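You operate a simulated robot arm through the tools that you are given. There is no shell and no other tool. Be economical: measure what you need, move in short steps, check, and stop when the job is done.

Carry out the task below with a simulated two-armed robot. There is one attempt and no reset: what you move stays moved.

TASK
Pick up the purple cone from the upper board of the white shelf with one hand, pass it to the other hand and put it on the top of the white stand. Set down upright: purple cone.

It is judged by the outcome, as a careful person would: the job done as asked, and still so three seconds after it is handed in. It fails if anything else is knocked over, pushed out of place, dropped, spilled or broken.

THE ROBOT
Two 7-joint arms with two-finger parallel grippers on one trunk, on a base that drives. Base frame: it is fixed to the floor where the robot stands at the start and does not move with it; the origin is under the middle of the robot, x ahead of it, y to its left, z up. Readings come in m, degrees, newtons and seconds.
The left shoulder is at the start at [0.02, 0.17, 1.178], the right one opposite. Each reaches about 0.811 m from its shoulder. Places, roughly: purple cone (7x6x13 cm) [0.7, 0, 1.8]; top of the white stand [-0.9, -0.6, 0.8]. Payload 3.8 kg a hand.
The tool frame of a hand sits at the grasp point between the pads (the TCP): z along the fingers, y along the line on which they close. The tips reach 0.03 m beyond it. Largest opening 0.11 m; finger width 0.02, thickness 0.01; the body of the gripper, 0.048 by 0.112 m, starts 0.055 m behind the TCP.
Orientation is that of the tool frame in the base frame, as a unit quaternion [x, y, z, w]. With the fingers straight down and closing along the base's y, the tool's x points along the base's -x, its y along +y and its z along -z.

THE INTERFACE
- The arms move only by the tool nudge_tool. It takes "left_rows", "right_rows" or both (then of equal length, played together; a hand with none holds still); each is a list of rows, each a list of 3 entries, a list of its own where there are three numbers: the shift along the base's x, y, z in m, then the turn, a rotation vector about the base's x, y, z in degrees, then the opening, from 0 (shut) to 1 (fully open). In form: [[[x, y, z], [rx, ry, rz], fingers], ...]. A call has 1 to 10 rows; each row is the pose to reach, as a shift and turn from the pose commanded when the call began. A row lasts 0.2 s, in which the tool goes at most 0.05 m and 8.6 degrees; a call with a longer step from one row to the next is refused whole, and so is a gripper value outside its range. Where a pose cannot be reached the arm comes as near as it can. A force on the tool above 40 N (or 10 N above the force at the start of the call, whichever is more), or a blocked arm, ends the call early, and 0.2 s more pass. The fingers move at their own pace (about 0.072 m/s each) and stop on an object; they squeeze with about 24 N. The grip force told is the motor's: it shows also when the fingers shut on nothing. Time passes only in rows, and 0.2 s behind the last, so rows that repeat a pose let the fingers close. The reply holds the time, the measured pose of the TCP, the force on the tool along the base axes, the opening and the grip force, in the units named above and with some noise, with the torque about the TCP (base axes, N m) and any sound that the robot's microphone picked up, and new pictures: "pictures" is both (left out), scene, wrist or none (wrist: the cameras of the hands that moved).
- Cameras (640 x 400 px; columns grow to the right, rows downward): "scene" is now at [0.1093, 0.0049, 1.3914]; the picture's right is [0.06, -1.00, 0.00], its down [0.07, 0.00, -1.00] and it looks along [1.00, 0.06, 0.07] (base axes); focal length 214 px, centre (320, 200). "left" rides on the left gripper at [0.072, -0.017, -0.103] in its tool frame; the picture's right is [0.23, 0.97, 0.00], its down [-0.76, 0.18, -0.62] and it looks along [-0.61, 0.14, 0.78] (tool axes); focal length 222 px, centre (320, 200). "right" rides on the right gripper at [0.072, 0.017, -0.103] in its tool frame; the picture's right is [-0.23, 0.97, 0.00], its down [-0.76, -0.18, -0.62] and it looks along [-0.61, -0.14, 0.78] (tool axes); focal length 222 px, centre (320, 200). There is no depth. A picture from a camera that has moved, and an enlarged one, comes with that camera's place and axes in the base frame and with its lens.
- raise_lower(by): slides the trunk up (or, below 0, down) by that many m; the arms and the scene camera ride with it, the base frame stays. It gives what a move gives, with no picture.
- drive_base(legs): drives the robot by 1 to 6 legs, each [ahead, turn to the left] in m and degrees, along the robot's own axes; the way and the turn of a leg run together, so that a leg with both is an arc; at most 1.5 m and 180 degrees a leg. The arms and the cameras ride along, it lands a little off, and it stops where it bumps. It gives what a move gives, and a new picture of the scene camera.
- head_to(pan, tilt): turns the head with the scene camera to pan (to the left, within 80 degrees either way) and tilt (down, from -29 to 69), counted from straight ahead of the robot. It gives what a move gives, and a new picture of the scene camera.
- close_up(camera, box): a new picture of the part [left, top, right, bottom] of that camera's present view, enlarged. It takes no simulated time.
- job_done(): hands the job in; it is judged then, once.

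Go step by step. Nothing tells you exact positions but the pictures and the camera data: compare them with the known pose of the tool, close in by small moves and look again before you grip or let go. The budget is 120 turns and 260 pictures, counting those below and the enlarged ones. Unless the task says otherwise, let go and move clear before handing in, and close with one line.

The tools are called after ">>>" as name(argument=value, ...) on one line, values as JSON. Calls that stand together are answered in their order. nudge_tool: Moves the arms, as the interface text tells. Its arguments: {"type":"object","properties":{"left_rows":{"type":"array"},"right_rows":{"type":"array"},"pictures":{"type":"string","enum":["both","scene","wrist","none"]}},"required":[]} The other tools are called the same way: raise_lower (by) slides the trunk up or down; drive_base (legs) drives the base; head_to (pan, tilt) turns the head that bears the scene camera; close_up (camera, box) takes an enlarged picture of a part of a camera's view; job_done () hands the job in.

At the start:

```text
time_s: 0.0
left_tcp_pos: [0.4397, 0.1519, 1.1508]
left_ee_rot: [0.0, 1.0, 0.0, 0.0]
left_force: [-0.2, 0.9, 0.3]
left_moment: [0.02, -0.02, 0.0]
left_grip_width: 0.11
left_grasp_force: 0.1
right_tcp_pos: [0.5184, -0.2677, 1.0013]
right_ee_rot: [-0.001, 1.0, 0.0, 0.001]
right_force: [-0.1, -0.2, 0.1]
right_moment: [-0.02, 0.0, -0.02]
right_grip_width: 0.11
right_grasp_force: 0.0
trunk travel left (down, up): [-0.275, 0.295]
robot x, y, heading: [-0.0001, 0.0009, 0.3]
head pan, tilt: [3.6, -4.0]
```

scene: 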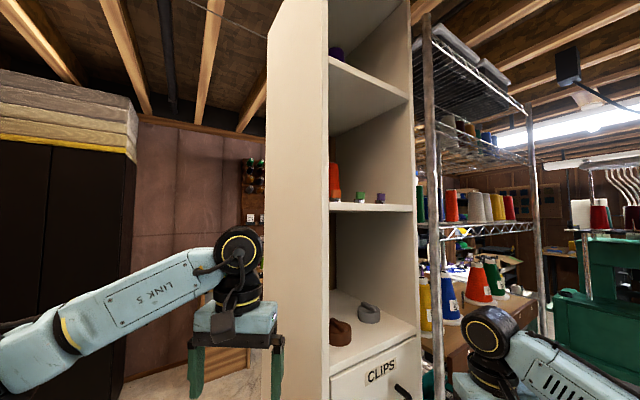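
right: 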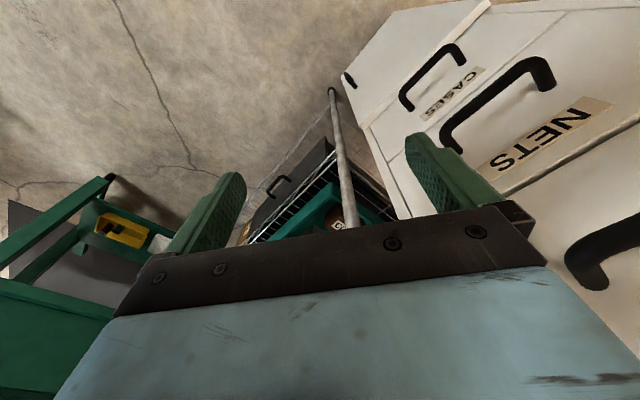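
left: 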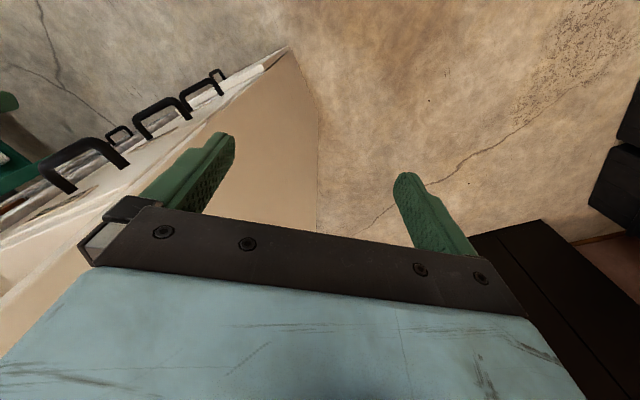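

The shelf stands straight ahead with its open side facing to the right, and something purple shows on the upper board near pixel (337,55). I'll look closer before moving.

>>> close_up(camera="scene", box=[260, 0, 440, 112])

>>> raise_lower(by=0.29)

>>> head_to(pan=0, tilt=0)

```text
3.56 times, centred on (350, 56) of scene
camera zoom: at [0.1093, 0.0049, 1.3914], right [0.06, -1.0, 0.0], down [0.07, 0.0, -1.0], along [1.0, 0.06, 0.07], focal length 763 px, centre (213, 712)
```

zoom: 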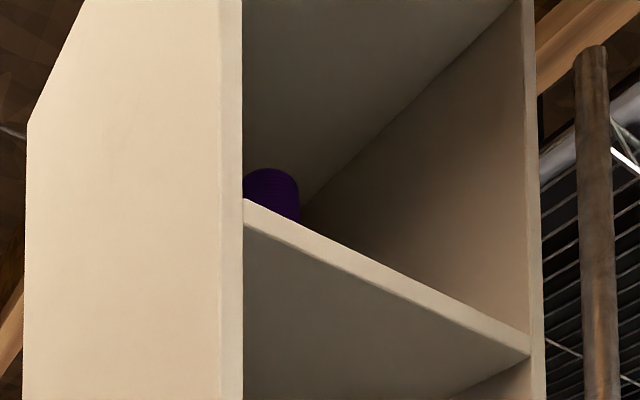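

```text
time_s: 2.9
left_tcp_pos: [0.4384, 0.1527, 1.4392]
left_ee_rot: [0.0, 1.0, 0.0, 0.0]
left_force: [-0.5, -0.9, 0.3]
left_moment: [-0.04, 0.0, 0.0]
left_grip_width: 0.1099
left_grasp_force: 0.0
right_tcp_pos: [0.5186, -0.2663, 1.2909]
right_ee_rot: [-0.001, 1.0, 0.0, 0.0]
right_force: [-1.0, 0.2, -0.4]
right_moment: [0.0, -0.03, 0.0]
right_grip_width: 0.1099
right_grasp_force: 0.1
trunk travel left (down, up): [-0.565, 0.005]
robot x, y, heading: [-0.002, -0.0036, -0.1]
head pan, tilt: [3.6, -4.0]
```

```text
time_s: 3.6
left_tcp_pos: [0.4384, 0.1527, 1.4402]
left_ee_rot: [0.0, 1.0, 0.0, 0.001]
left_force: [-0.1, -0.7, 0.1]
left_moment: [0.01, 0.05, -0.01]
left_grip_width: 0.1101
left_grasp_force: 0.1
right_tcp_pos: [0.519, -0.2664, 1.2902]
right_ee_rot: [0.0, 1.0, 0.0, -0.001]
right_force: [0.4, 0.3, 0.8]
right_moment: [0.0, -0.01, -0.02]
right_grip_width: 0.1103
right_grasp_force: 0.0
trunk travel left (down, up): [-0.565, 0.005]
robot x, y, heading: [0.0015, 0.0005, -0.2]
head pan, tilt: [0.0, 0.0]
camera scene: at [0.1115, -0.0007, 1.6751], right [0.0, -1.0, 0.0], down [0.0, 0.0, -1.0], along [1.0, 0.0, 0.0], focal length 214 px, centre (320, 200)
```

scene: 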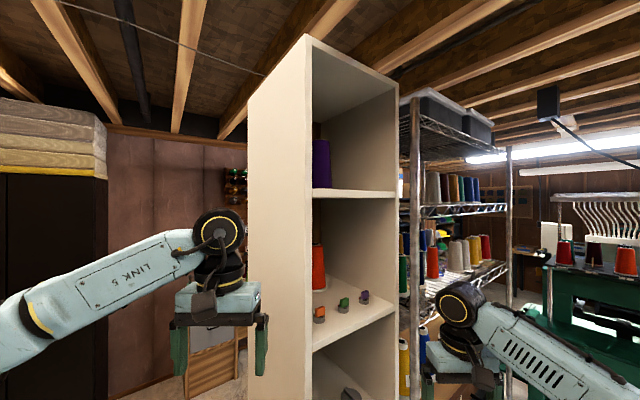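

Now the whole shelf is in view, with the cone on the board at about camera height. I need an enlarged look to work out the shelf's geometry.

>>> close_up(camera="scene", box=[240, 120, 420, 232])

>>> close_up(camera="scene", box=[240, 30, 420, 142])

```text
3.56 times, centred on (330, 176) of scene
camera zoom: at [0.1115, -0.0007, 1.6751], right [0.0, -1.0, 0.0], down [0.0, 0.0, -1.0], along [1.0, 0.0, 0.0], focal length 763 px, centre (284, 285)
```

zoom: 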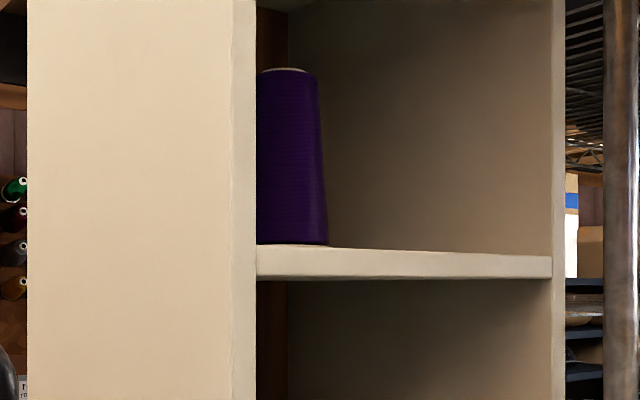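

```text
3.56 times, centred on (330, 86) of scene
camera zoom: at [0.1115, -0.0007, 1.6751], right [0.0, -1.0, 0.0], down [0.0, 0.0, -1.0], along [1.0, 0.0, 0.0], focal length 763 px, centre (284, 605)
```

zoom: 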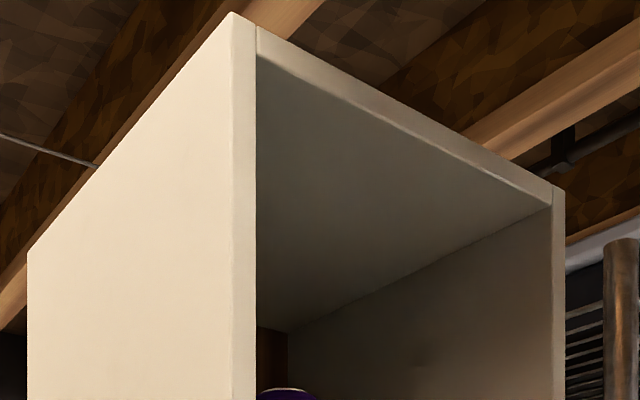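

The shelf opens diagonally toward the robot's right-rear, with the cone close to its left panel at about (0.67, 0, 1.70–1.83). I'll check the floor on the right before shifting the base to face the opening.

>>> head_to(pan=-50, tilt=35)

>>> head_to(pan=-80, tilt=20)

>>> head_to(pan=-15, tilt=45)

```text
time_s: 4.8
left_tcp_pos: [0.4389, 0.1513, 1.4395]
left_ee_rot: [0.0, 1.0, 0.0, 0.001]
left_force: [-0.3, 0.7, 0.6]
left_moment: [0.0, 0.03, 0.0]
left_grip_width: 0.11
left_grasp_force: 0.1
right_tcp_pos: [0.5182, -0.2666, 1.2892]
right_ee_rot: [0.0, 1.0, 0.0, 0.0]
right_force: [0.3, -0.5, 0.5]
right_moment: [-0.01, 0.05, -0.02]
right_grip_width: 0.1099
right_grasp_force: 0.1
trunk travel left (down, up): [-0.565, 0.005]
robot x, y, heading: [0.0046, 0.0008, -0.1]
head pan, tilt: [-50.0, 35.0]
camera scene: at [0.0782, -0.0681, 1.619], right [-0.77, -0.64, 0.0], down [-0.37, 0.44, -0.82], along [0.53, -0.63, -0.57], focal length 214 px, centre (320, 200)
```

scene: 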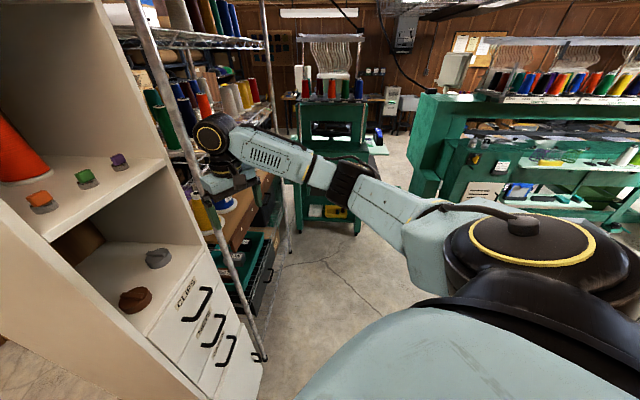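

```text
time_s: 5.7
left_tcp_pos: [0.4396, 0.153, 1.4413]
left_ee_rot: [0.0, 1.0, 0.0, 0.0]
left_force: [0.3, 0.3, 0.3]
left_moment: [0.0, 0.0, 0.01]
left_grip_width: 0.1103
left_grasp_force: 0.1
right_tcp_pos: [0.5201, -0.2666, 1.2898]
right_ee_rot: [0.0, 1.0, -0.001, 0.0]
right_force: [0.3, -0.2, 0.5]
right_moment: [0.03, -0.01, -0.02]
right_grip_width: 0.11
right_grasp_force: 0.1
trunk travel left (down, up): [-0.565, 0.005]
robot x, y, heading: [-0.0018, 0.0014, 0.1]
head pan, tilt: [-80.0, 20.0]
camera scene: at [0.0378, -0.0924, 1.6428], right [-0.98, -0.17, 0.0], down [-0.06, 0.34, -0.94], along [0.16, -0.93, -0.34], focal length 214 px, centre (320, 200)
```

scene: 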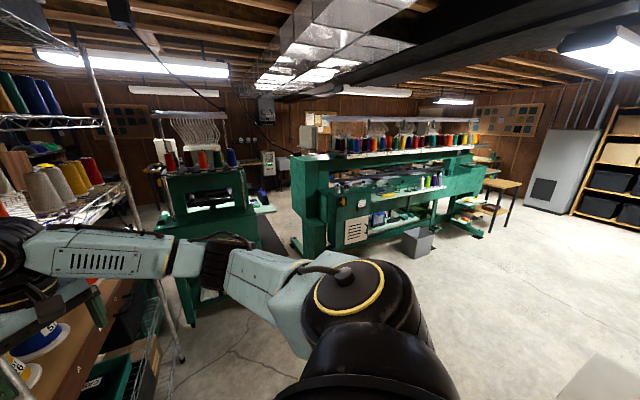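

```text
time_s: 7.1
left_tcp_pos: [0.4382, 0.1524, 1.4397]
left_ee_rot: [0.0, 1.0, 0.0, 0.001]
left_force: [-0.9, 0.4, 0.7]
left_moment: [0.04, 0.02, 0.01]
left_grip_width: 0.11
left_grasp_force: 0.1
right_tcp_pos: [0.519, -0.2672, 1.2908]
right_ee_rot: [0.0, 1.0, 0.0, 0.0]
right_force: [-0.5, 0.0, -0.2]
right_moment: [-0.01, 0.02, -0.01]
right_grip_width: 0.1102
right_grasp_force: 0.1
trunk travel left (down, up): [-0.565, 0.005]
robot x, y, heading: [-0.0001, -0.0012, 0.1]
head pan, tilt: [-15.0, 45.0]
camera scene: at [0.1, -0.0218, 1.6042], right [-0.26, -0.97, 0.0], down [-0.68, 0.18, -0.71], along [0.68, -0.18, -0.71], focal length 214 px, centre (320, 200)
```

scene: 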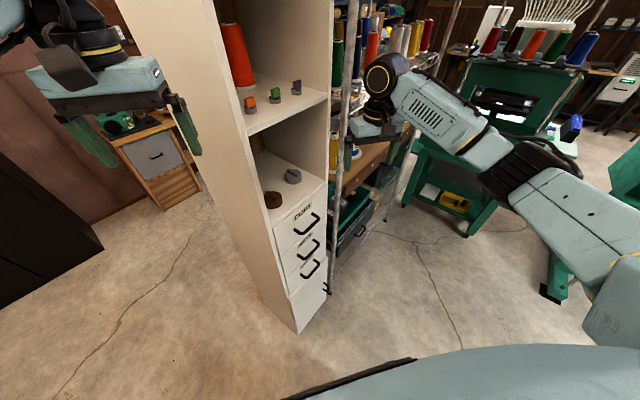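

The shelf's front edge seems to run from about (0.51, 0.015) to (0.69, -0.21), opening toward the lower right. That puts the cone roughly 0.11 m inside and about centred, on a board at z≈1.70. I'll back the right hand off, raise it, and pitch and yaw it toward the opening.

>>> nudge_tool(right_rows=[[[-0.02, 0, 0.04], [2.1, -5.7, 3.6], 1], [[-0.04, 0, 0.08], [4.2, -11.5, 7.2], 1], [[-0.06, 0, 0.12], [6.3, -17.2, 10.9], 1], [[-0.08, 0, 0.165], [8.4, -23.0, 14.5], 1], [[-0.1, 0, 0.21], [10.4, -28.7, 18.1], 1], [[-0.115, 0, 0.255], [12.5, -34.4, 21.7], 1], [[-0.13, 0, 0.3], [14.6, -40.2, 25.3], 1], [[-0.14, 0, 0.345], [16.7, -45.9, 29.0], 1], [[-0.15, 0, 0.39], [18.8, -51.7, 32.6], 1], [[-0.16, 0, 0.435], [20.9, -57.4, 36.2], 1]], pictures="wrist")

>>> head_to(pan=-5, tilt=0)

```text
time_s: 9.3
left_tcp_pos: [0.4392, 0.1523, 1.4404]
left_ee_rot: [0.001, 1.0, -0.001, 0.0]
left_force: [-0.1, 1.2, -0.5]
left_moment: [-0.01, 0.02, 0.03]
left_grip_width: 0.11
left_grasp_force: 0.1
right_tcp_pos: [0.3583, -0.2683, 1.7249]
right_ee_rot: [-0.297, 0.814, 0.17, 0.47]
right_force: [-0.1, 0.6, -0.8]
right_moment: [-0.01, -0.02, -0.04]
right_grip_width: 0.1099
right_grasp_force: 0.1
trunk travel left (down, up): [-0.565, 0.005]
robot x, y, heading: [-0.0007, 0.0003, 0.1]
head pan, tilt: [-15.0, 45.0]
camera right: at [0.2506, -0.3348, 1.7123], right [-0.54, 0.82, 0.2], down [-0.01, -0.24, 0.97], along [0.84, 0.52, 0.14], focal length 222 px, centre (320, 200)
```

right: 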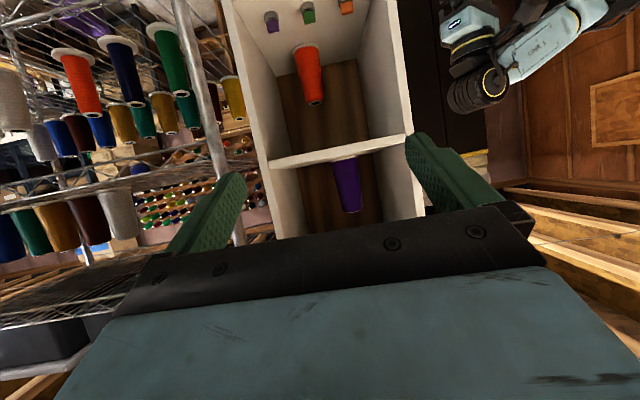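

```text
time_s: 10.4
left_tcp_pos: [0.4385, 0.152, 1.4402]
left_ee_rot: [-0.001, 1.0, -0.001, 0.0]
left_force: [0.1, -0.6, -0.1]
left_moment: [0.02, -0.01, 0.0]
left_grip_width: 0.1099
left_grasp_force: 0.0
right_tcp_pos: [0.3596, -0.2673, 1.7224]
right_ee_rot: [-0.296, 0.814, 0.17, 0.469]
right_force: [-0.2, -0.1, 1.0]
right_moment: [0.01, 0.01, 0.02]
right_grip_width: 0.1103
right_grasp_force: 0.1
trunk travel left (down, up): [-0.565, 0.005]
robot x, y, heading: [-0.0007, 0.0012, -0.0]
head pan, tilt: [-5.0, 0.0]
camera scene: at [0.1112, -0.0085, 1.6751], right [-0.09, -1.0, 0.0], down [0.0, 0.0, -1.0], along [1.0, -0.09, 0.0], focal length 214 px, centre (320, 200)
```

scene: 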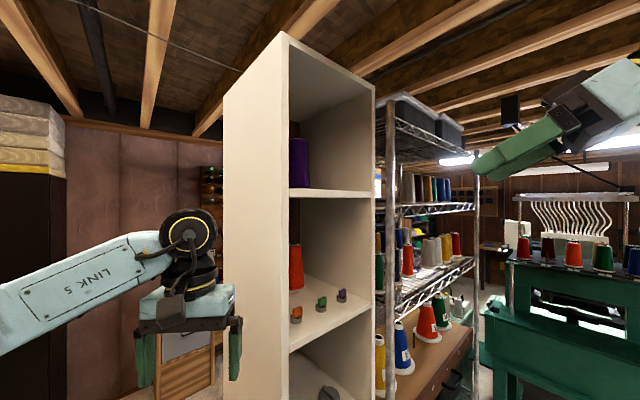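

The wrist camera (picture upside down) now looks straight into the opening with the cone visible. I'll enlarge both views to triangulate it.

>>> close_up(camera="right", box=[260, 110, 440, 222])

>>> close_up(camera="scene", box=[240, 110, 400, 210])

```text
3.56 times, centred on (350, 166) of right
camera zoom: at [0.2515, -0.335, 1.7115], right [-0.54, 0.82, 0.2], down [-0.01, -0.24, 0.97], along [0.84, 0.52, 0.13], focal length 790 px, centre (213, 321)
```

zoom: 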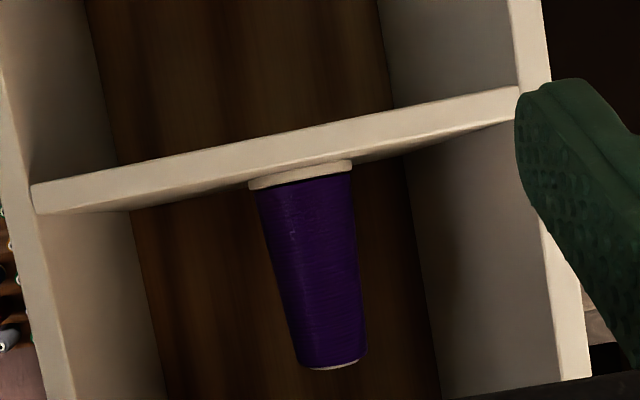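

```text
4.00 times, centred on (320, 160) of scene
camera zoom: at [0.1112, -0.0085, 1.6751], right [-0.09, -1.0, 0.0], down [0.0, 0.0, -1.0], along [1.0, -0.09, 0.0], focal length 858 px, centre (320, 360)
```

zoom: 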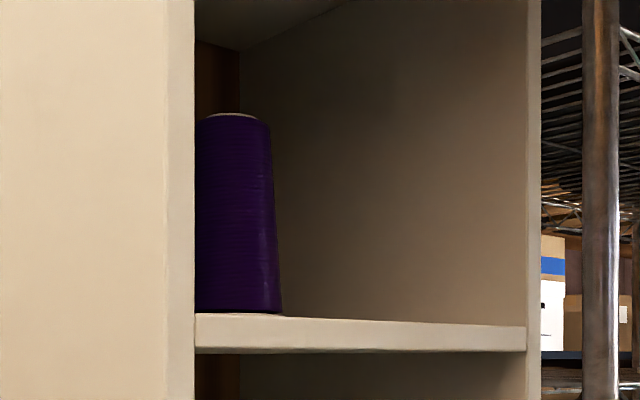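

Triangulation puts the cone axis at about (0.65, 0.00), with its middle at z≈1.76. I'll move to a pre-grasp point 0.2 m out along the approach line and look.

>>> nudge_tool(right_rows=[[[0.028, 0.028, 0.01], [0, 0, 0], 1], [[0.056, 0.056, 0.02], [0, 0, 0], 1], [[0.084, 0.084, 0.03], [0, 0, 0], 1], [[0.112, 0.112, 0.03], [0, 0, 0], 1], [[0.14, 0.139, 0.03], [0, 0, 0], 1], [[0.14, 0.139, 0.03], [0, 0, 0], 1]])

```text
time_s: 11.8
left_tcp_pos: [0.4378, 0.1507, 1.4405]
left_ee_rot: [0.0, 1.0, -0.001, 0.0]
left_force: [0.4, -0.5, 0.5]
left_moment: [0.03, -0.02, 0.0]
left_grip_width: 0.11
left_grasp_force: 0.1
right_tcp_pos: [0.498, -0.1271, 1.7531]
right_ee_rot: [-0.296, 0.814, 0.17, 0.47]
right_force: [0.0, -0.4, 0.1]
right_moment: [-0.01, -0.01, 0.03]
right_grip_width: 0.1099
right_grasp_force: 0.1
trunk travel left (down, up): [-0.565, 0.005]
robot x, y, heading: [0.001, 0.0, -0.0]
head pan, tilt: [-5.0, 0.0]
camera scene: at [0.1104, -0.0096, 1.6752], right [-0.09, -1.0, 0.0], down [0.0, 0.0, -1.0], along [1.0, -0.09, 0.0], focal length 214 px, centre (320, 200)
camera right: at [0.3892, -0.1953, 1.7421], right [-0.54, 0.82, 0.2], down [-0.01, -0.24, 0.97], along [0.84, 0.52, 0.14], focal length 222 px, centre (320, 200)
```

scene: 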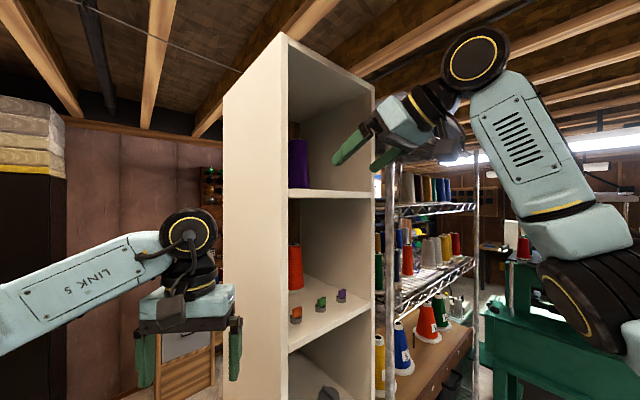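
right: 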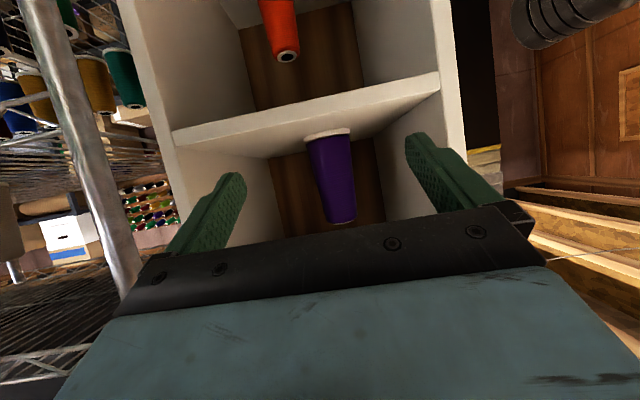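

The approach line passes through the cone axis. I'm advancing 0.12 m along it, then I'll check the straddle.

>>> nudge_tool(right_rows=[[[0.023, 0.019, 0], [0, 0, 0], 1], [[0.046, 0.038, 0], [0, 0, 0], 1], [[0.069, 0.057, 0], [0, 0, 0], 1], [[0.092, 0.076, 0], [0, 0, 0], 1], [[0.092, 0.076, 0], [0, 0, 0], 1]])

>>> close_up(camera="scene", box=[240, 100, 420, 212])

```text
time_s: 13.0
left_tcp_pos: [0.4395, 0.1504, 1.4401]
left_ee_rot: [0.001, 1.0, 0.0, 0.0]
left_force: [-0.2, 0.1, -0.2]
left_moment: [0.01, 0.01, -0.04]
left_grip_width: 0.1099
left_grasp_force: 0.1
right_tcp_pos: [0.5903, -0.054, 1.7556]
right_ee_rot: [-0.296, 0.814, 0.171, 0.47]
right_force: [-0.3, -0.7, 0.4]
right_moment: [-0.03, 0.01, 0.03]
right_grip_width: 0.1099
right_grasp_force: 0.0
trunk travel left (down, up): [-0.565, 0.005]
robot x, y, heading: [-0.0021, 0.0006, -0.1]
head pan, tilt: [-5.0, 0.0]
camera scene: at [0.1107, -0.0098, 1.6752], right [-0.09, -1.0, 0.0], down [0.0, 0.0, -1.0], along [1.0, -0.09, 0.0], focal length 214 px, centre (320, 200)
camera right: at [0.4817, -0.1215, 1.7439], right [-0.54, 0.82, 0.2], down [-0.01, -0.24, 0.97], along [0.84, 0.52, 0.13], focal length 222 px, centre (320, 200)
```

scene: 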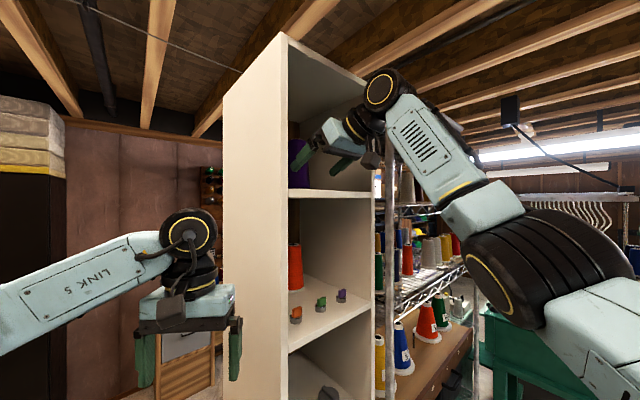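
right: 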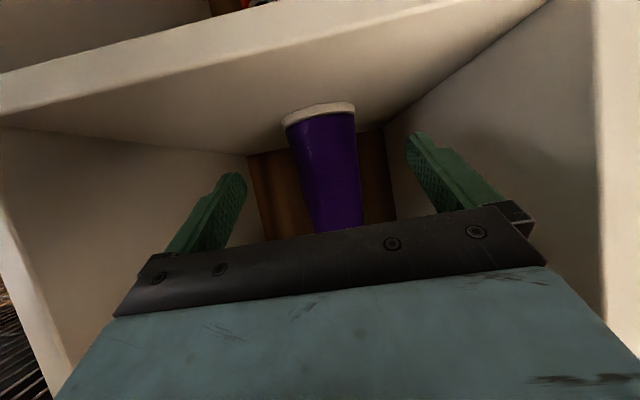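

```text
3.56 times, centred on (330, 156) of scene
camera zoom: at [0.1107, -0.0098, 1.6752], right [-0.09, -1.0, 0.0], down [0.0, 0.0, -1.0], along [1.0, -0.09, 0.0], focal length 763 px, centre (284, 356)
```

zoom: 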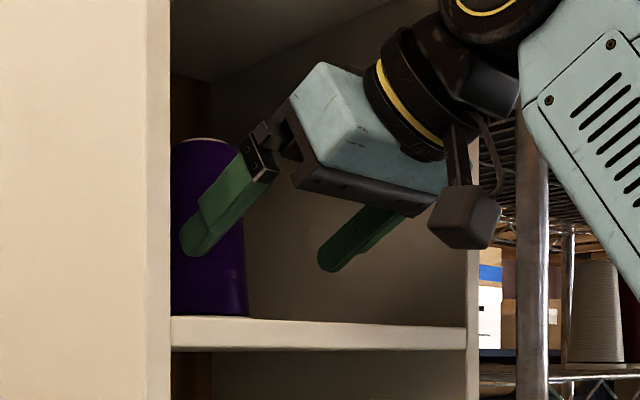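

Cone sits centred between the fingers. I'll advance the last 0.08 m and close.

>>> nudge_tool(right_rows=[[[0.02, 0.0175, -0.002], [0, 0, 0], 1], [[0.04, 0.035, -0.004], [0, 0, 0], 1], [[0.062, 0.053, -0.006], [0, 0, 0], 1], [[0.062, 0.053, -0.006], [0, 0, 0], 1]])

>>> close_up(camera="scene", box=[240, 100, 420, 212])

```text
time_s: 14.0
left_tcp_pos: [0.4379, 0.1532, 1.4406]
left_ee_rot: [0.0, 1.0, 0.0, 0.0]
left_force: [-0.2, 0.1, -0.4]
left_moment: [-0.04, 0.02, 0.01]
left_grip_width: 0.1098
left_grasp_force: 0.0
right_tcp_pos: [0.6353, -0.0068, 1.7378]
right_ee_rot: [-0.296, 0.814, 0.171, 0.47]
right_force: [0.0, -0.5, 0.3]
right_moment: [0.0, 0.0, -0.02]
right_grip_width: 0.11
right_grasp_force: 0.1
right hand out of reach, approached as far as the arm can: row 3, 4
trunk travel left (down, up): [-0.565, 0.005]
robot x, y, heading: [-0.0002, 0.0021, -0.1]
head pan, tilt: [-5.0, 0.0]
camera scene: at [0.1109, -0.0087, 1.6751], right [-0.09, -1.0, 0.0], down [0.0, 0.0, -1.0], along [1.0, -0.09, 0.0], focal length 214 px, centre (320, 200)
camera right: at [0.5262, -0.0732, 1.7261], right [-0.54, 0.82, 0.2], down [-0.01, -0.24, 0.97], along [0.84, 0.52, 0.13], focal length 222 px, centre (320, 200)
```

scene: 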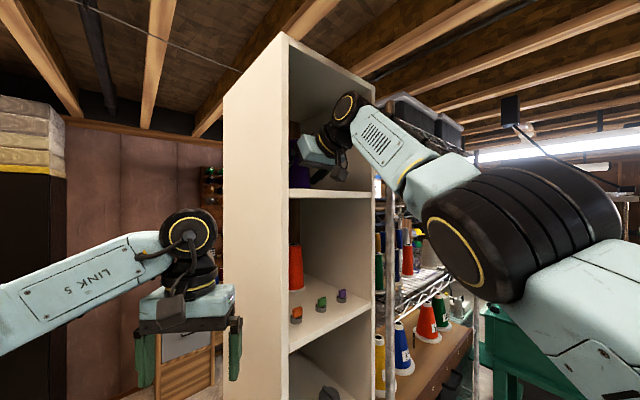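
right: 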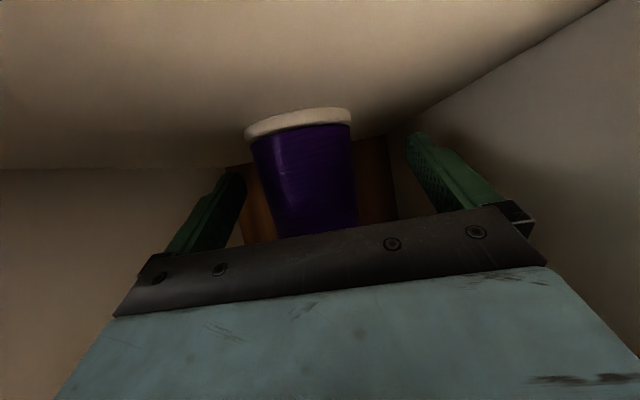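

```text
3.56 times, centred on (330, 156) of scene
camera zoom: at [0.1109, -0.0087, 1.6751], right [-0.09, -1.0, 0.0], down [0.0, 0.0, -1.0], along [1.0, -0.09, 0.0], focal length 763 px, centre (284, 356)
```

zoom: 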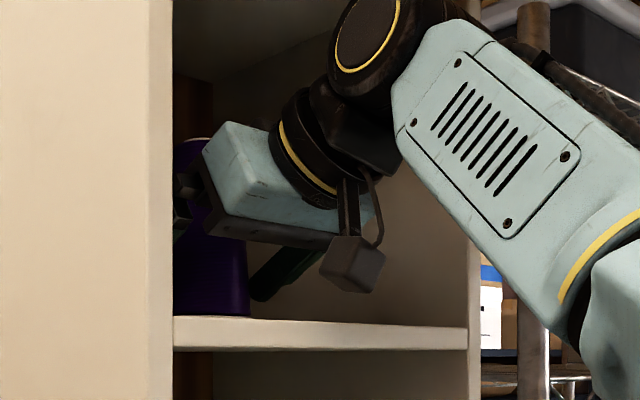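

The arm hits its reach limit 1.5 cm short and low. I'll back out a bit, drive the base 5 cm ahead, and approach again.

>>> nudge_tool(right_rows=[[[-0.023, -0.019, 0.005], [0, 0, 0], 1], [[-0.046, -0.038, 0.01], [0, 0, 0], 1], [[-0.069, -0.057, 0.01], [0, 0, 0], 1], [[-0.092, -0.076, 0.01], [0, 0, 0], 1]], pictures="none")

>>> drive_base(legs=[[0.05, 0]])

>>> close_up(camera="right", box=[0, 0, 640, 400])

```text
time_s: 15.0
left_tcp_pos: [0.4387, 0.1506, 1.4402]
left_ee_rot: [0.001, 1.0, 0.0, 0.0]
left_force: [0.2, -0.7, 0.0]
left_moment: [0.0, 0.02, 0.01]
left_grip_width: 0.1098
left_grasp_force: 0.0
right_tcp_pos: [0.5419, -0.0836, 1.7484]
right_ee_rot: [-0.297, 0.813, 0.172, 0.469]
right_force: [0.2, 0.1, 0.4]
right_moment: [-0.01, -0.02, 0.01]
right_grip_width: 0.1099
right_grasp_force: 0.1
trunk travel left (down, up): [-0.565, 0.005]
robot x, y, heading: [0.0005, -0.0006, -0.0]
head pan, tilt: [-5.0, 0.0]
```

```text
time_s: 15.9
left_tcp_pos: [0.484, 0.1516, 1.4413]
left_ee_rot: [0.001, 1.0, 0.001, 0.001]
left_force: [0.8, -0.3, 0.6]
left_moment: [0.03, -0.01, -0.01]
left_grip_width: 0.1099
left_grasp_force: 0.0
right_tcp_pos: [0.5887, -0.0805, 1.7504]
right_ee_rot: [-0.297, 0.813, 0.17, 0.471]
right_force: [-0.4, 0.9, 0.1]
right_moment: [-0.05, 0.02, 0.0]
right_grip_width: 0.1098
right_grasp_force: 0.1
trunk travel left (down, up): [-0.565, 0.005]
robot x, y, heading: [0.0507, 0.0013, 0.1]
head pan, tilt: [-5.0, 0.0]
camera scene: at [0.1572, -0.0085, 1.6755], right [-0.09, -1.0, 0.0], down [0.0, 0.0, -1.0], along [1.0, -0.09, 0.0], focal length 214 px, centre (320, 200)
```

scene: 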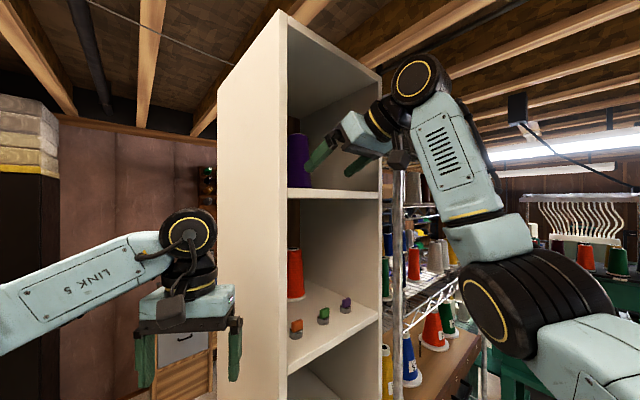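

```text
1.00 times, centred on (320, 200) of right (not enlarged: the box is as wide or as high as the picture)
camera zoom: at [0.4801, -0.1478, 1.738], right [-0.54, 0.82, 0.19], down [-0.01, -0.24, 0.97], along [0.84, 0.52, 0.14], focal length 222 px, centre (320, 200)
```

zoom: 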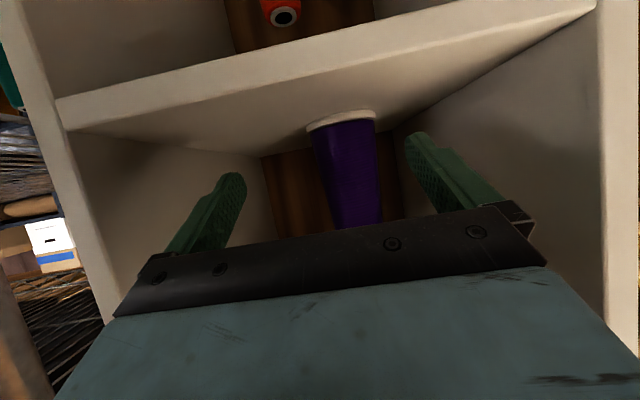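

The base moved 5 cm, and the cone now sits a bit left of the hand's centreline. I'll shift left about 2 cm first, then go in.

>>> nudge_tool(right_rows=[[[-0.014, 0.017, 0.001], [0, 0, 0], 1], [[0.005, 0.033, 0.002], [0, 0, 0], 1], [[0.024, 0.049, 0.002], [0, 0, 0], 1], [[0.043, 0.065, 0.003], [0, 0, 0], 1], [[0.063, 0.081, 0.003], [0, 0, 0], 1], [[0.063, 0.081, 0.003], [0, 0, 0], 1]])

>>> close_up(camera="scene", box=[240, 100, 420, 212])

```text
time_s: 17.3
left_tcp_pos: [0.4861, 0.1523, 1.4406]
left_ee_rot: [0.0, 1.0, 0.0, 0.0]
left_force: [-0.9, 0.0, -0.1]
left_moment: [0.02, 0.0, 0.04]
left_grip_width: 0.1097
left_grasp_force: 0.0
right_tcp_pos: [0.6541, -0.0001, 1.7514]
right_ee_rot: [-0.297, 0.813, 0.171, 0.471]
right_force: [0.2, -1.0, 0.0]
right_moment: [-0.02, 0.0, -0.02]
right_grip_width: 0.11
right_grasp_force: 0.0
trunk travel left (down, up): [-0.565, 0.005]
robot x, y, heading: [0.0456, 0.0006, -0.0]
head pan, tilt: [-5.0, 0.0]
camera scene: at [0.1598, -0.0091, 1.6751], right [-0.09, -1.0, 0.0], down [0.0, 0.0, -1.0], along [1.0, -0.09, 0.0], focal length 214 px, centre (320, 200)
camera right: at [0.5461, -0.0679, 1.7399], right [-0.54, 0.82, 0.2], down [-0.01, -0.24, 0.97], along [0.84, 0.52, 0.14], focal length 222 px, centre (320, 200)
```

scene: 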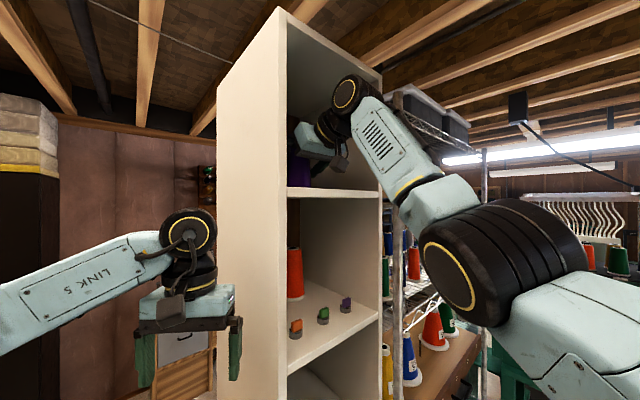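
right: 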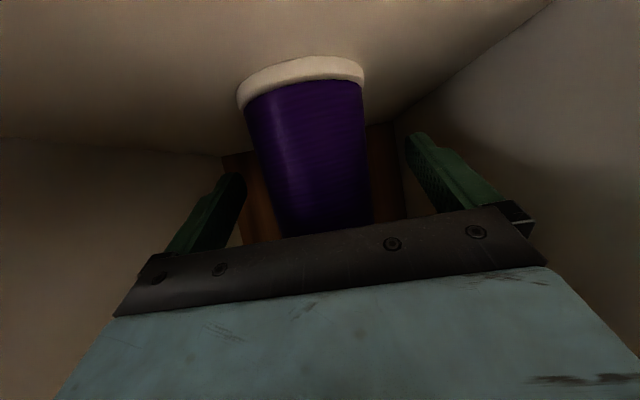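

```text
3.56 times, centred on (330, 156) of scene
camera zoom: at [0.1598, -0.0091, 1.6751], right [-0.09, -1.0, 0.0], down [0.0, 0.0, -1.0], along [1.0, -0.09, 0.0], focal length 763 px, centre (284, 356)
```

zoom: 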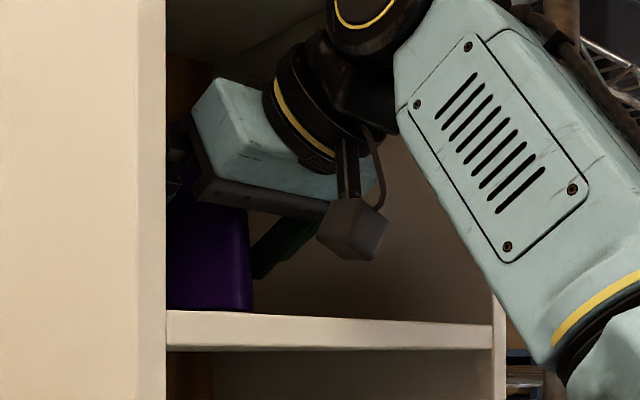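

TCP is on the cone axis to within a few mm. Closing the right gripper.

>>> nudge_tool(right_rows=[[[0, 0, 0], [0, 0, 0], 0.6], [[0, 0, 0], [0, 0, 0], 0.4], [[0, 0, 0], [0, 0, 0], 0], [[0, 0, 0], [0, 0, 0], 0], [[0, 0, 0], [0, 0, 0], 0]], pictures="wrist")

```text
time_s: 18.5
left_tcp_pos: [0.4883, 0.1527, 1.4403]
left_ee_rot: [0.0, 1.0, 0.001, -0.001]
left_force: [0.2, -0.6, 1.0]
left_moment: [0.01, -0.01, 0.04]
left_grip_width: 0.1099
left_grasp_force: 0.0
right_tcp_pos: [0.6541, -0.0012, 1.7505]
right_ee_rot: [-0.297, 0.814, 0.171, 0.469]
right_force: [0.0, -1.0, 1.1]
right_moment: [-0.08, -0.06, -0.07]
right_grip_width: 0.0538
right_grasp_force: 23.7
trunk travel left (down, up): [-0.565, 0.005]
robot x, y, heading: [0.0464, -0.0001, -0.1]
head pan, tilt: [-5.0, 0.0]
camera right: at [0.5463, -0.0678, 1.7399], right [-0.54, 0.82, 0.2], down [-0.01, -0.24, 0.97], along [0.84, 0.52, 0.14], focal length 222 px, centre (320, 200)
```

right: 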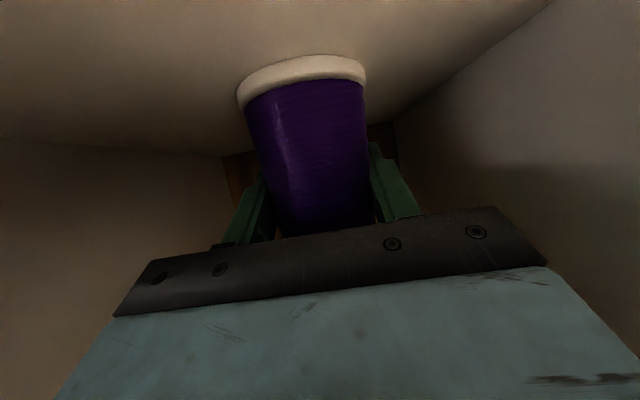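

Gripped at 54 mm width. I'll lift 3 cm and back straight out.

>>> nudge_tool(right_rows=[[[0, 0, 0.015], [0, 0, 0], 0], [[0, 0, 0.03], [0, 0, 0], 0], [[-0.023, -0.019, 0.03], [0, 0, 0], 0], [[-0.046, -0.038, 0.03], [0, 0, 0], 0], [[-0.069, -0.057, 0.03], [0, 0, 0], 0], [[-0.1, -0.083, 0.03], [0, 0, 0], 0], [[-0.131, -0.109, 0.03], [0, 0, 0], 0], [[-0.162, -0.135, 0.03], [0, 0, 0], 0], [[-0.193, -0.161, 0.03], [0, 0, 0], 0], [[-0.224, -0.187, 0.03], [0, 0, 0], 0]])

```text
time_s: 20.7
left_tcp_pos: [0.4832, 0.1481, 1.4419]
left_ee_rot: [0.001, 1.0, 0.001, 0.003]
left_force: [-0.9, -1.3, 0.4]
left_moment: [0.07, -0.07, 0.01]
left_grip_width: 0.1097
left_grasp_force: 0.0
right_tcp_pos: [0.4984, -0.2166, 1.9078]
right_ee_rot: [-0.296, 0.814, 0.171, 0.47]
right_force: [-0.2, -0.8, -2.4]
right_moment: [0.03, -0.03, 0.01]
right_grip_width: 0.0535
right_grasp_force: 24.4
right hand out of reach, approached as far as the arm can: row 2, 3, 4, 5, 6, 7, 8, 9, 10
trunk travel left (down, up): [-0.565, 0.005]
robot x, y, heading: [0.0496, 0.0003, 0.1]
head pan, tilt: [-5.0, 0.0]
camera scene: at [0.1556, -0.0126, 1.6755], right [-0.09, -1.0, 0.0], down [0.0, 0.0, -1.0], along [1.0, -0.09, 0.0], focal length 214 px, centre (320, 200)
camera right: at [0.3899, -0.2831, 1.8954], right [-0.54, 0.82, 0.2], down [-0.01, -0.24, 0.97], along [0.84, 0.52, 0.14], focal length 222 px, centre (320, 200)
```

scene: 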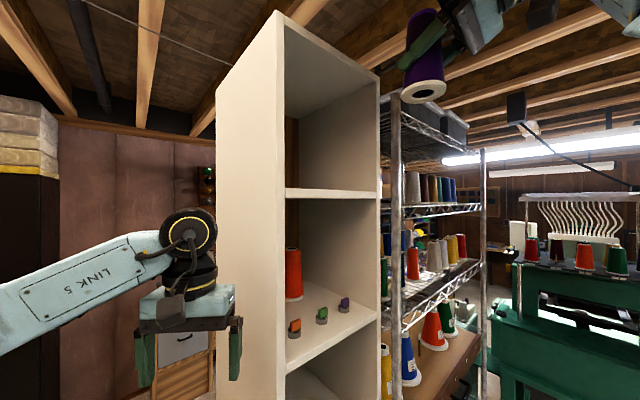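
right: 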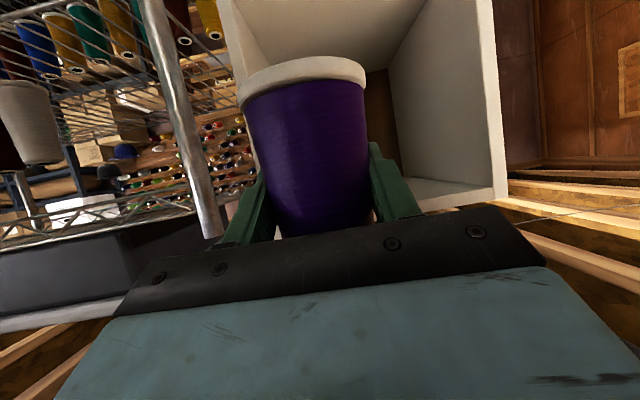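

The cone is out of the shelf and firmly held, though the hand drifted high due to reach limits. I'll bring it down to a comfortable height in front of the robot, clear of the shelf.

>>> nudge_tool(right_rows=[[[-0.02, -0.01, -0.03], [0, 0, 0], 0], [[-0.04, -0.02, -0.06], [0, 0, 0], 0], [[-0.06, -0.03, -0.09], [0, 0, 0], 0], [[-0.07, -0.03, -0.13], [0, 0, 0], 0], [[-0.08, -0.03, -0.17], [0, 0, 0], 0], [[-0.08, -0.03, -0.21], [0, 0, 0], 0]])

```text
time_s: 22.1
left_tcp_pos: [0.4899, 0.1522, 1.4405]
left_ee_rot: [0.001, 1.0, 0.0, -0.001]
left_force: [-0.2, 0.8, 0.1]
left_moment: [-0.01, 0.01, 0.01]
left_grip_width: 0.1101
left_grasp_force: 0.0
right_tcp_pos: [0.5196, -0.2725, 1.8865]
right_ee_rot: [-0.297, 0.814, 0.171, 0.469]
right_force: [0.4, 0.5, -1.8]
right_moment: [0.02, 0.01, 0.01]
right_grip_width: 0.0537
right_grasp_force: 24.1
right hand out of reach, approached as far as the arm can: row 1, 2, 3, 4, 5, 6
trunk travel left (down, up): [-0.565, 0.005]
robot x, y, heading: [0.0506, 0.0044, 0.2]
head pan, tilt: [-5.0, 0.0]
camera scene: at [0.1628, -0.0084, 1.6749], right [-0.09, -1.0, 0.0], down [0.0, 0.0, -1.0], along [1.0, -0.09, 0.0], focal length 214 px, centre (320, 200)
camera right: at [0.4109, -0.339, 1.8746], right [-0.54, 0.82, 0.2], down [-0.01, -0.24, 0.97], along [0.84, 0.52, 0.13], focal length 222 px, centre (320, 200)
```

scene: 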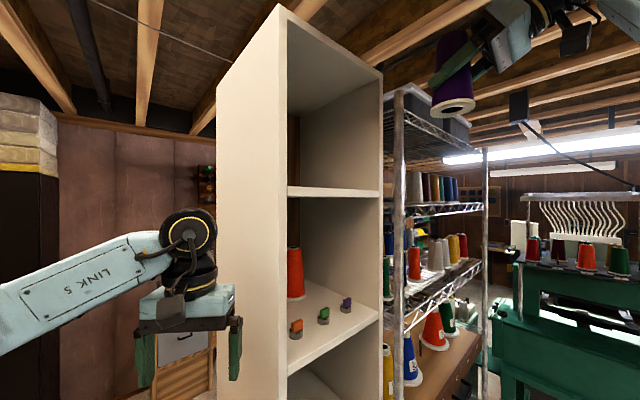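
right: 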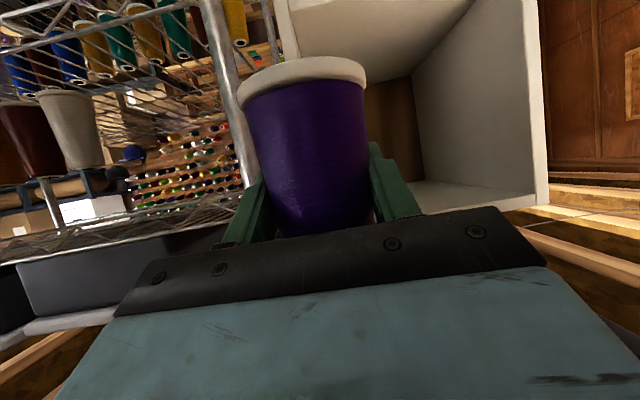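

The arm's solver seems stuck near a joint limit at this orientation. I'll try yawing the hand back to the right while moving out and down.

>>> nudge_tool(right_rows=[[[0, -0.02, -0.01], [0, 0, -6], 0], [[0, -0.04, -0.02], [0, 0, -12], 0], [[0, -0.06, -0.04], [0, 0, -18], 0], [[0, -0.08, -0.06], [0, 0, -24], 0], [[0, -0.08, -0.09], [0, 0, -30], 0]])

```text
time_s: 23.3
left_tcp_pos: [0.4905, 0.1539, 1.4395]
left_ee_rot: [0.0, 1.0, -0.001, 0.0]
left_force: [-0.2, 0.2, -0.1]
left_moment: [0.04, 0.03, 0.01]
left_grip_width: 0.1102
left_grasp_force: 0.1
right_tcp_pos: [0.5517, -0.3788, 1.8767]
right_ee_rot: [-0.086, 0.863, 0.049, 0.496]
right_force: [-0.2, -0.2, -1.1]
right_moment: [0.02, 0.01, 0.01]
right_grip_width: 0.0535
right_grasp_force: 23.8
right hand out of reach, approached as far as the arm can: row 1, 2, 3, 4, 5
trunk travel left (down, up): [-0.565, 0.005]
robot x, y, heading: [0.0491, 0.0028, 0.2]
head pan, tilt: [-5.0, 0.0]
camera scene: at [0.162, -0.0081, 1.675], right [-0.09, -1.0, 0.0], down [0.0, 0.0, -1.0], along [1.0, -0.09, 0.0], focal length 214 px, centre (320, 200)
camera right: at [0.4247, -0.3858, 1.8651], right [-0.08, 0.98, 0.2], down [-0.12, -0.2, 0.97], along [0.99, 0.05, 0.13], focal length 222 px, centre (320, 200)
```

scene: 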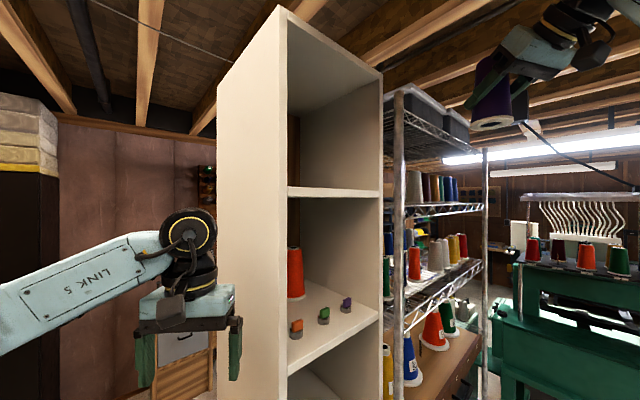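
right: 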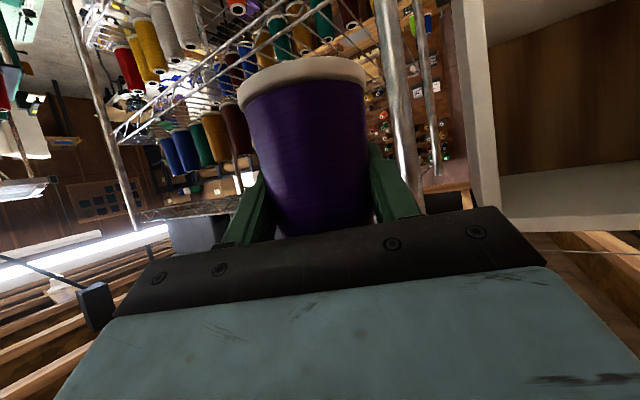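

Let me look at the right arm's configuration.

>>> head_to(pan=-50, tilt=-10)

```text
time_s: 24.4
left_tcp_pos: [0.4881, 0.1514, 1.4396]
left_ee_rot: [-0.001, 1.0, 0.0, 0.0]
left_force: [-0.1, -0.5, -0.1]
left_moment: [0.0, -0.03, 0.0]
left_grip_width: 0.1098
left_grasp_force: 0.0
right_tcp_pos: [0.5506, -0.3769, 1.8764]
right_ee_rot: [-0.087, 0.862, 0.051, 0.496]
right_force: [-0.8, 0.2, -1.3]
right_moment: [-0.04, -0.01, -0.01]
right_grip_width: 0.0532
right_grasp_force: 23.6
trunk travel left (down, up): [-0.565, 0.005]
robot x, y, heading: [0.049, -0.0026, -0.1]
head pan, tilt: [-50.0, -10.0]
camera scene: at [0.1252, -0.0652, 1.6903], right [-0.77, -0.64, 0.0], down [0.11, -0.13, -0.98], along [0.63, -0.75, 0.17], focal length 214 px, centre (320, 200)
```

scene: 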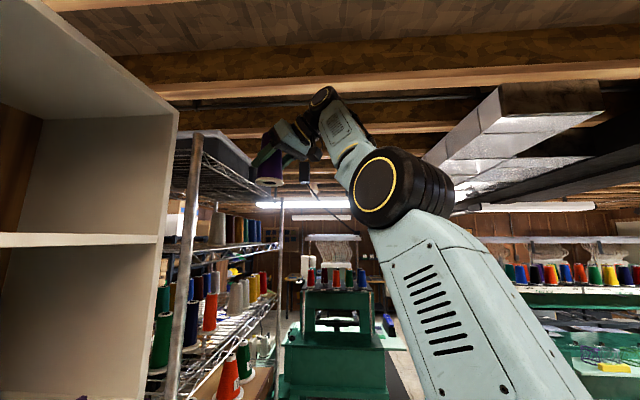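

The right elbow is almost straight, so the arm is at a stretch singularity. I'll pitch the hand up while pulling it in and down, to make the elbow bend.

>>> nudge_tool(right_rows=[[[-0.02, 0.01, -0.04], [0, -8, 0], 0], [[-0.04, 0.02, -0.08], [0, -16, 0], 0], [[-0.06, 0.02, -0.12], [0, -24, 0], 0], [[-0.08, 0.02, -0.16], [0, -30, 0], 0], [[-0.1, 0.02, -0.2], [0, -30, 0], 0], [[-0.12, 0.02, -0.24], [0, -30, 0], 0], [[-0.14, 0.02, -0.28], [0, -30, 0], 0], [[-0.14, 0.02, -0.32], [0, -30, 0], 0]], pictures="scene")

```text
time_s: 26.2
left_tcp_pos: [0.4901, 0.1474, 1.4393]
left_ee_rot: [0.0, 1.0, 0.002, -0.001]
left_force: [0.0, -0.2, 0.9]
left_moment: [0.01, 0.03, 0.01]
left_grip_width: 0.1099
left_grasp_force: 0.0
right_tcp_pos: [0.6167, -0.6424, 1.7412]
right_ee_rot: [-0.084, 0.704, 0.024, 0.704]
right_force: [1.1, -0.5, -1.0]
right_moment: [0.0, 0.02, 0.02]
right_grip_width: 0.0539
right_grasp_force: 24.0
right hand out of reach, approached as far as the arm can: row 1, 2, 3, 4, 5, 6, 7, 8
trunk travel left (down, up): [-0.565, 0.005]
robot x, y, heading: [0.0458, -0.0052, -0.1]
head pan, tilt: [-50.0, -10.0]
camera scene: at [0.1278, -0.0704, 1.6899], right [-0.77, -0.64, 0.0], down [0.11, -0.13, -0.99], along [0.63, -0.75, 0.17], focal length 214 px, centre (320, 200)
```

scene: 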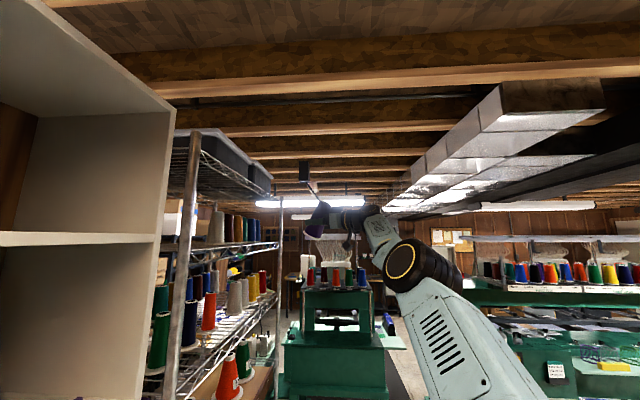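

It only slides along its reach sphere. I'll rotate the hand about its wrist instead (pitch down with the TCP following) to get the elbow to take up some bend.

>>> nudge_tool(right_rows=[[[-0.004, 0, -0.028], [0, 8, 0], 0], [[-0.012, 0, -0.055], [0, 16, 0], 0], [[-0.022, 0, -0.08], [0, 24, 0], 0], [[-0.035, 0, -0.105], [0, 32, 0], 0], [[-0.05, 0, -0.128], [0, 40, 0], 0], [[-0.08, 0.01, -0.148], [0, 40, 0], 0], [[-0.11, 0.02, -0.168], [0, 40, 0], 0], [[-0.14, 0.03, -0.188], [0, 40, 0], 0]], pictures="scene")

```text
time_s: 28.0
left_tcp_pos: [0.4873, 0.152, 1.4404]
left_ee_rot: [0.0, 1.0, 0.0, 0.0]
left_force: [-0.7, 0.7, 0.3]
left_moment: [-0.01, -0.01, 0.0]
left_grip_width: 0.11
left_grasp_force: 0.2
right_tcp_pos: [0.5435, -0.6746, 1.5923]
right_ee_rot: [-0.072, 0.903, 0.05, 0.421]
right_force: [0.5, 0.1, -1.5]
right_moment: [-0.01, -0.02, 0.04]
right_grip_width: 0.0536
right_grasp_force: 24.0
right hand out of reach, approached as far as the arm can: row 2, 3, 4, 5, 6, 7, 8
trunk travel left (down, up): [-0.565, 0.005]
robot x, y, heading: [0.0501, 0.0009, 0.0]
head pan, tilt: [-50.0, -10.0]
camera scene: at [0.1241, -0.066, 1.6904], right [-0.77, -0.64, 0.0], down [0.11, -0.13, -0.98], along [0.63, -0.75, 0.17], focal length 214 px, centre (320, 200)
```

scene: 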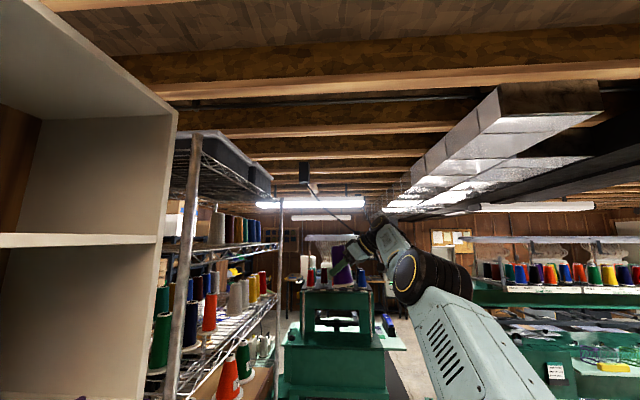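

Some progress: the first row was reachable. Now I'll yaw the hand left about its wrist and see if the elbow bends.

>>> nudge_tool(right_rows=[[[-0.003, 0.021, 0], [0, 0, 8], 0], [[-0.008, 0.042, 0], [0, 0, 16], 0], [[-0.014, 0.062, 0], [0, 0, 24], 0], [[-0.024, 0.081, 0], [0, 0, 32], 0], [[-0.036, 0.1, 0], [0, 0, 40], 0], [[-0.056, 0.13, -0.01], [0, 0, 40], 0], [[-0.076, 0.16, -0.02], [0, 0, 40], 0], [[-0.096, 0.19, -0.03], [0, 0, 40], 0]], pictures="scene")

```text
time_s: 29.8
left_tcp_pos: [0.4871, 0.152, 1.4403]
left_ee_rot: [0.0, 1.0, -0.001, 0.0]
left_force: [0.0, 0.5, 0.1]
left_moment: [0.03, 0.01, 0.04]
left_grip_width: 0.1098
left_grasp_force: 0.1
right_tcp_pos: [0.5162, -0.566, 1.5995]
right_ee_rot: [-0.377, 0.823, 0.192, 0.379]
right_force: [-0.1, 0.8, -1.2]
right_moment: [0.0, -0.01, 0.02]
right_grip_width: 0.0537
right_grasp_force: 24.0
right hand out of reach, approached as far as the arm can: row 5, 6, 7, 8
trunk travel left (down, up): [-0.565, 0.005]
robot x, y, heading: [0.0483, 0.0009, -0.1]
head pan, tilt: [-50.0, -10.0]
camera scene: at [0.1248, -0.0657, 1.6903], right [-0.77, -0.64, 0.0], down [0.11, -0.13, -0.98], along [0.63, -0.75, 0.17], focal length 214 px, centre (320, 200)
```

scene: 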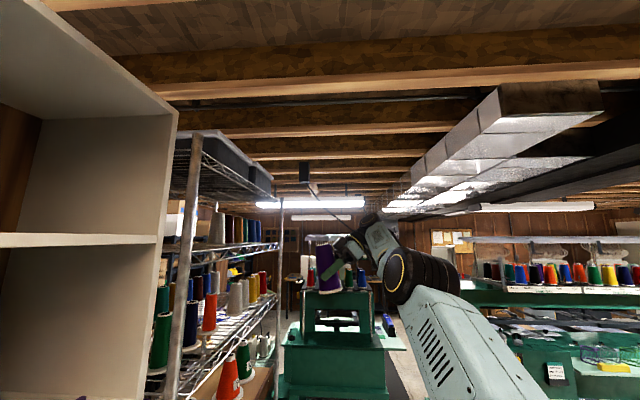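

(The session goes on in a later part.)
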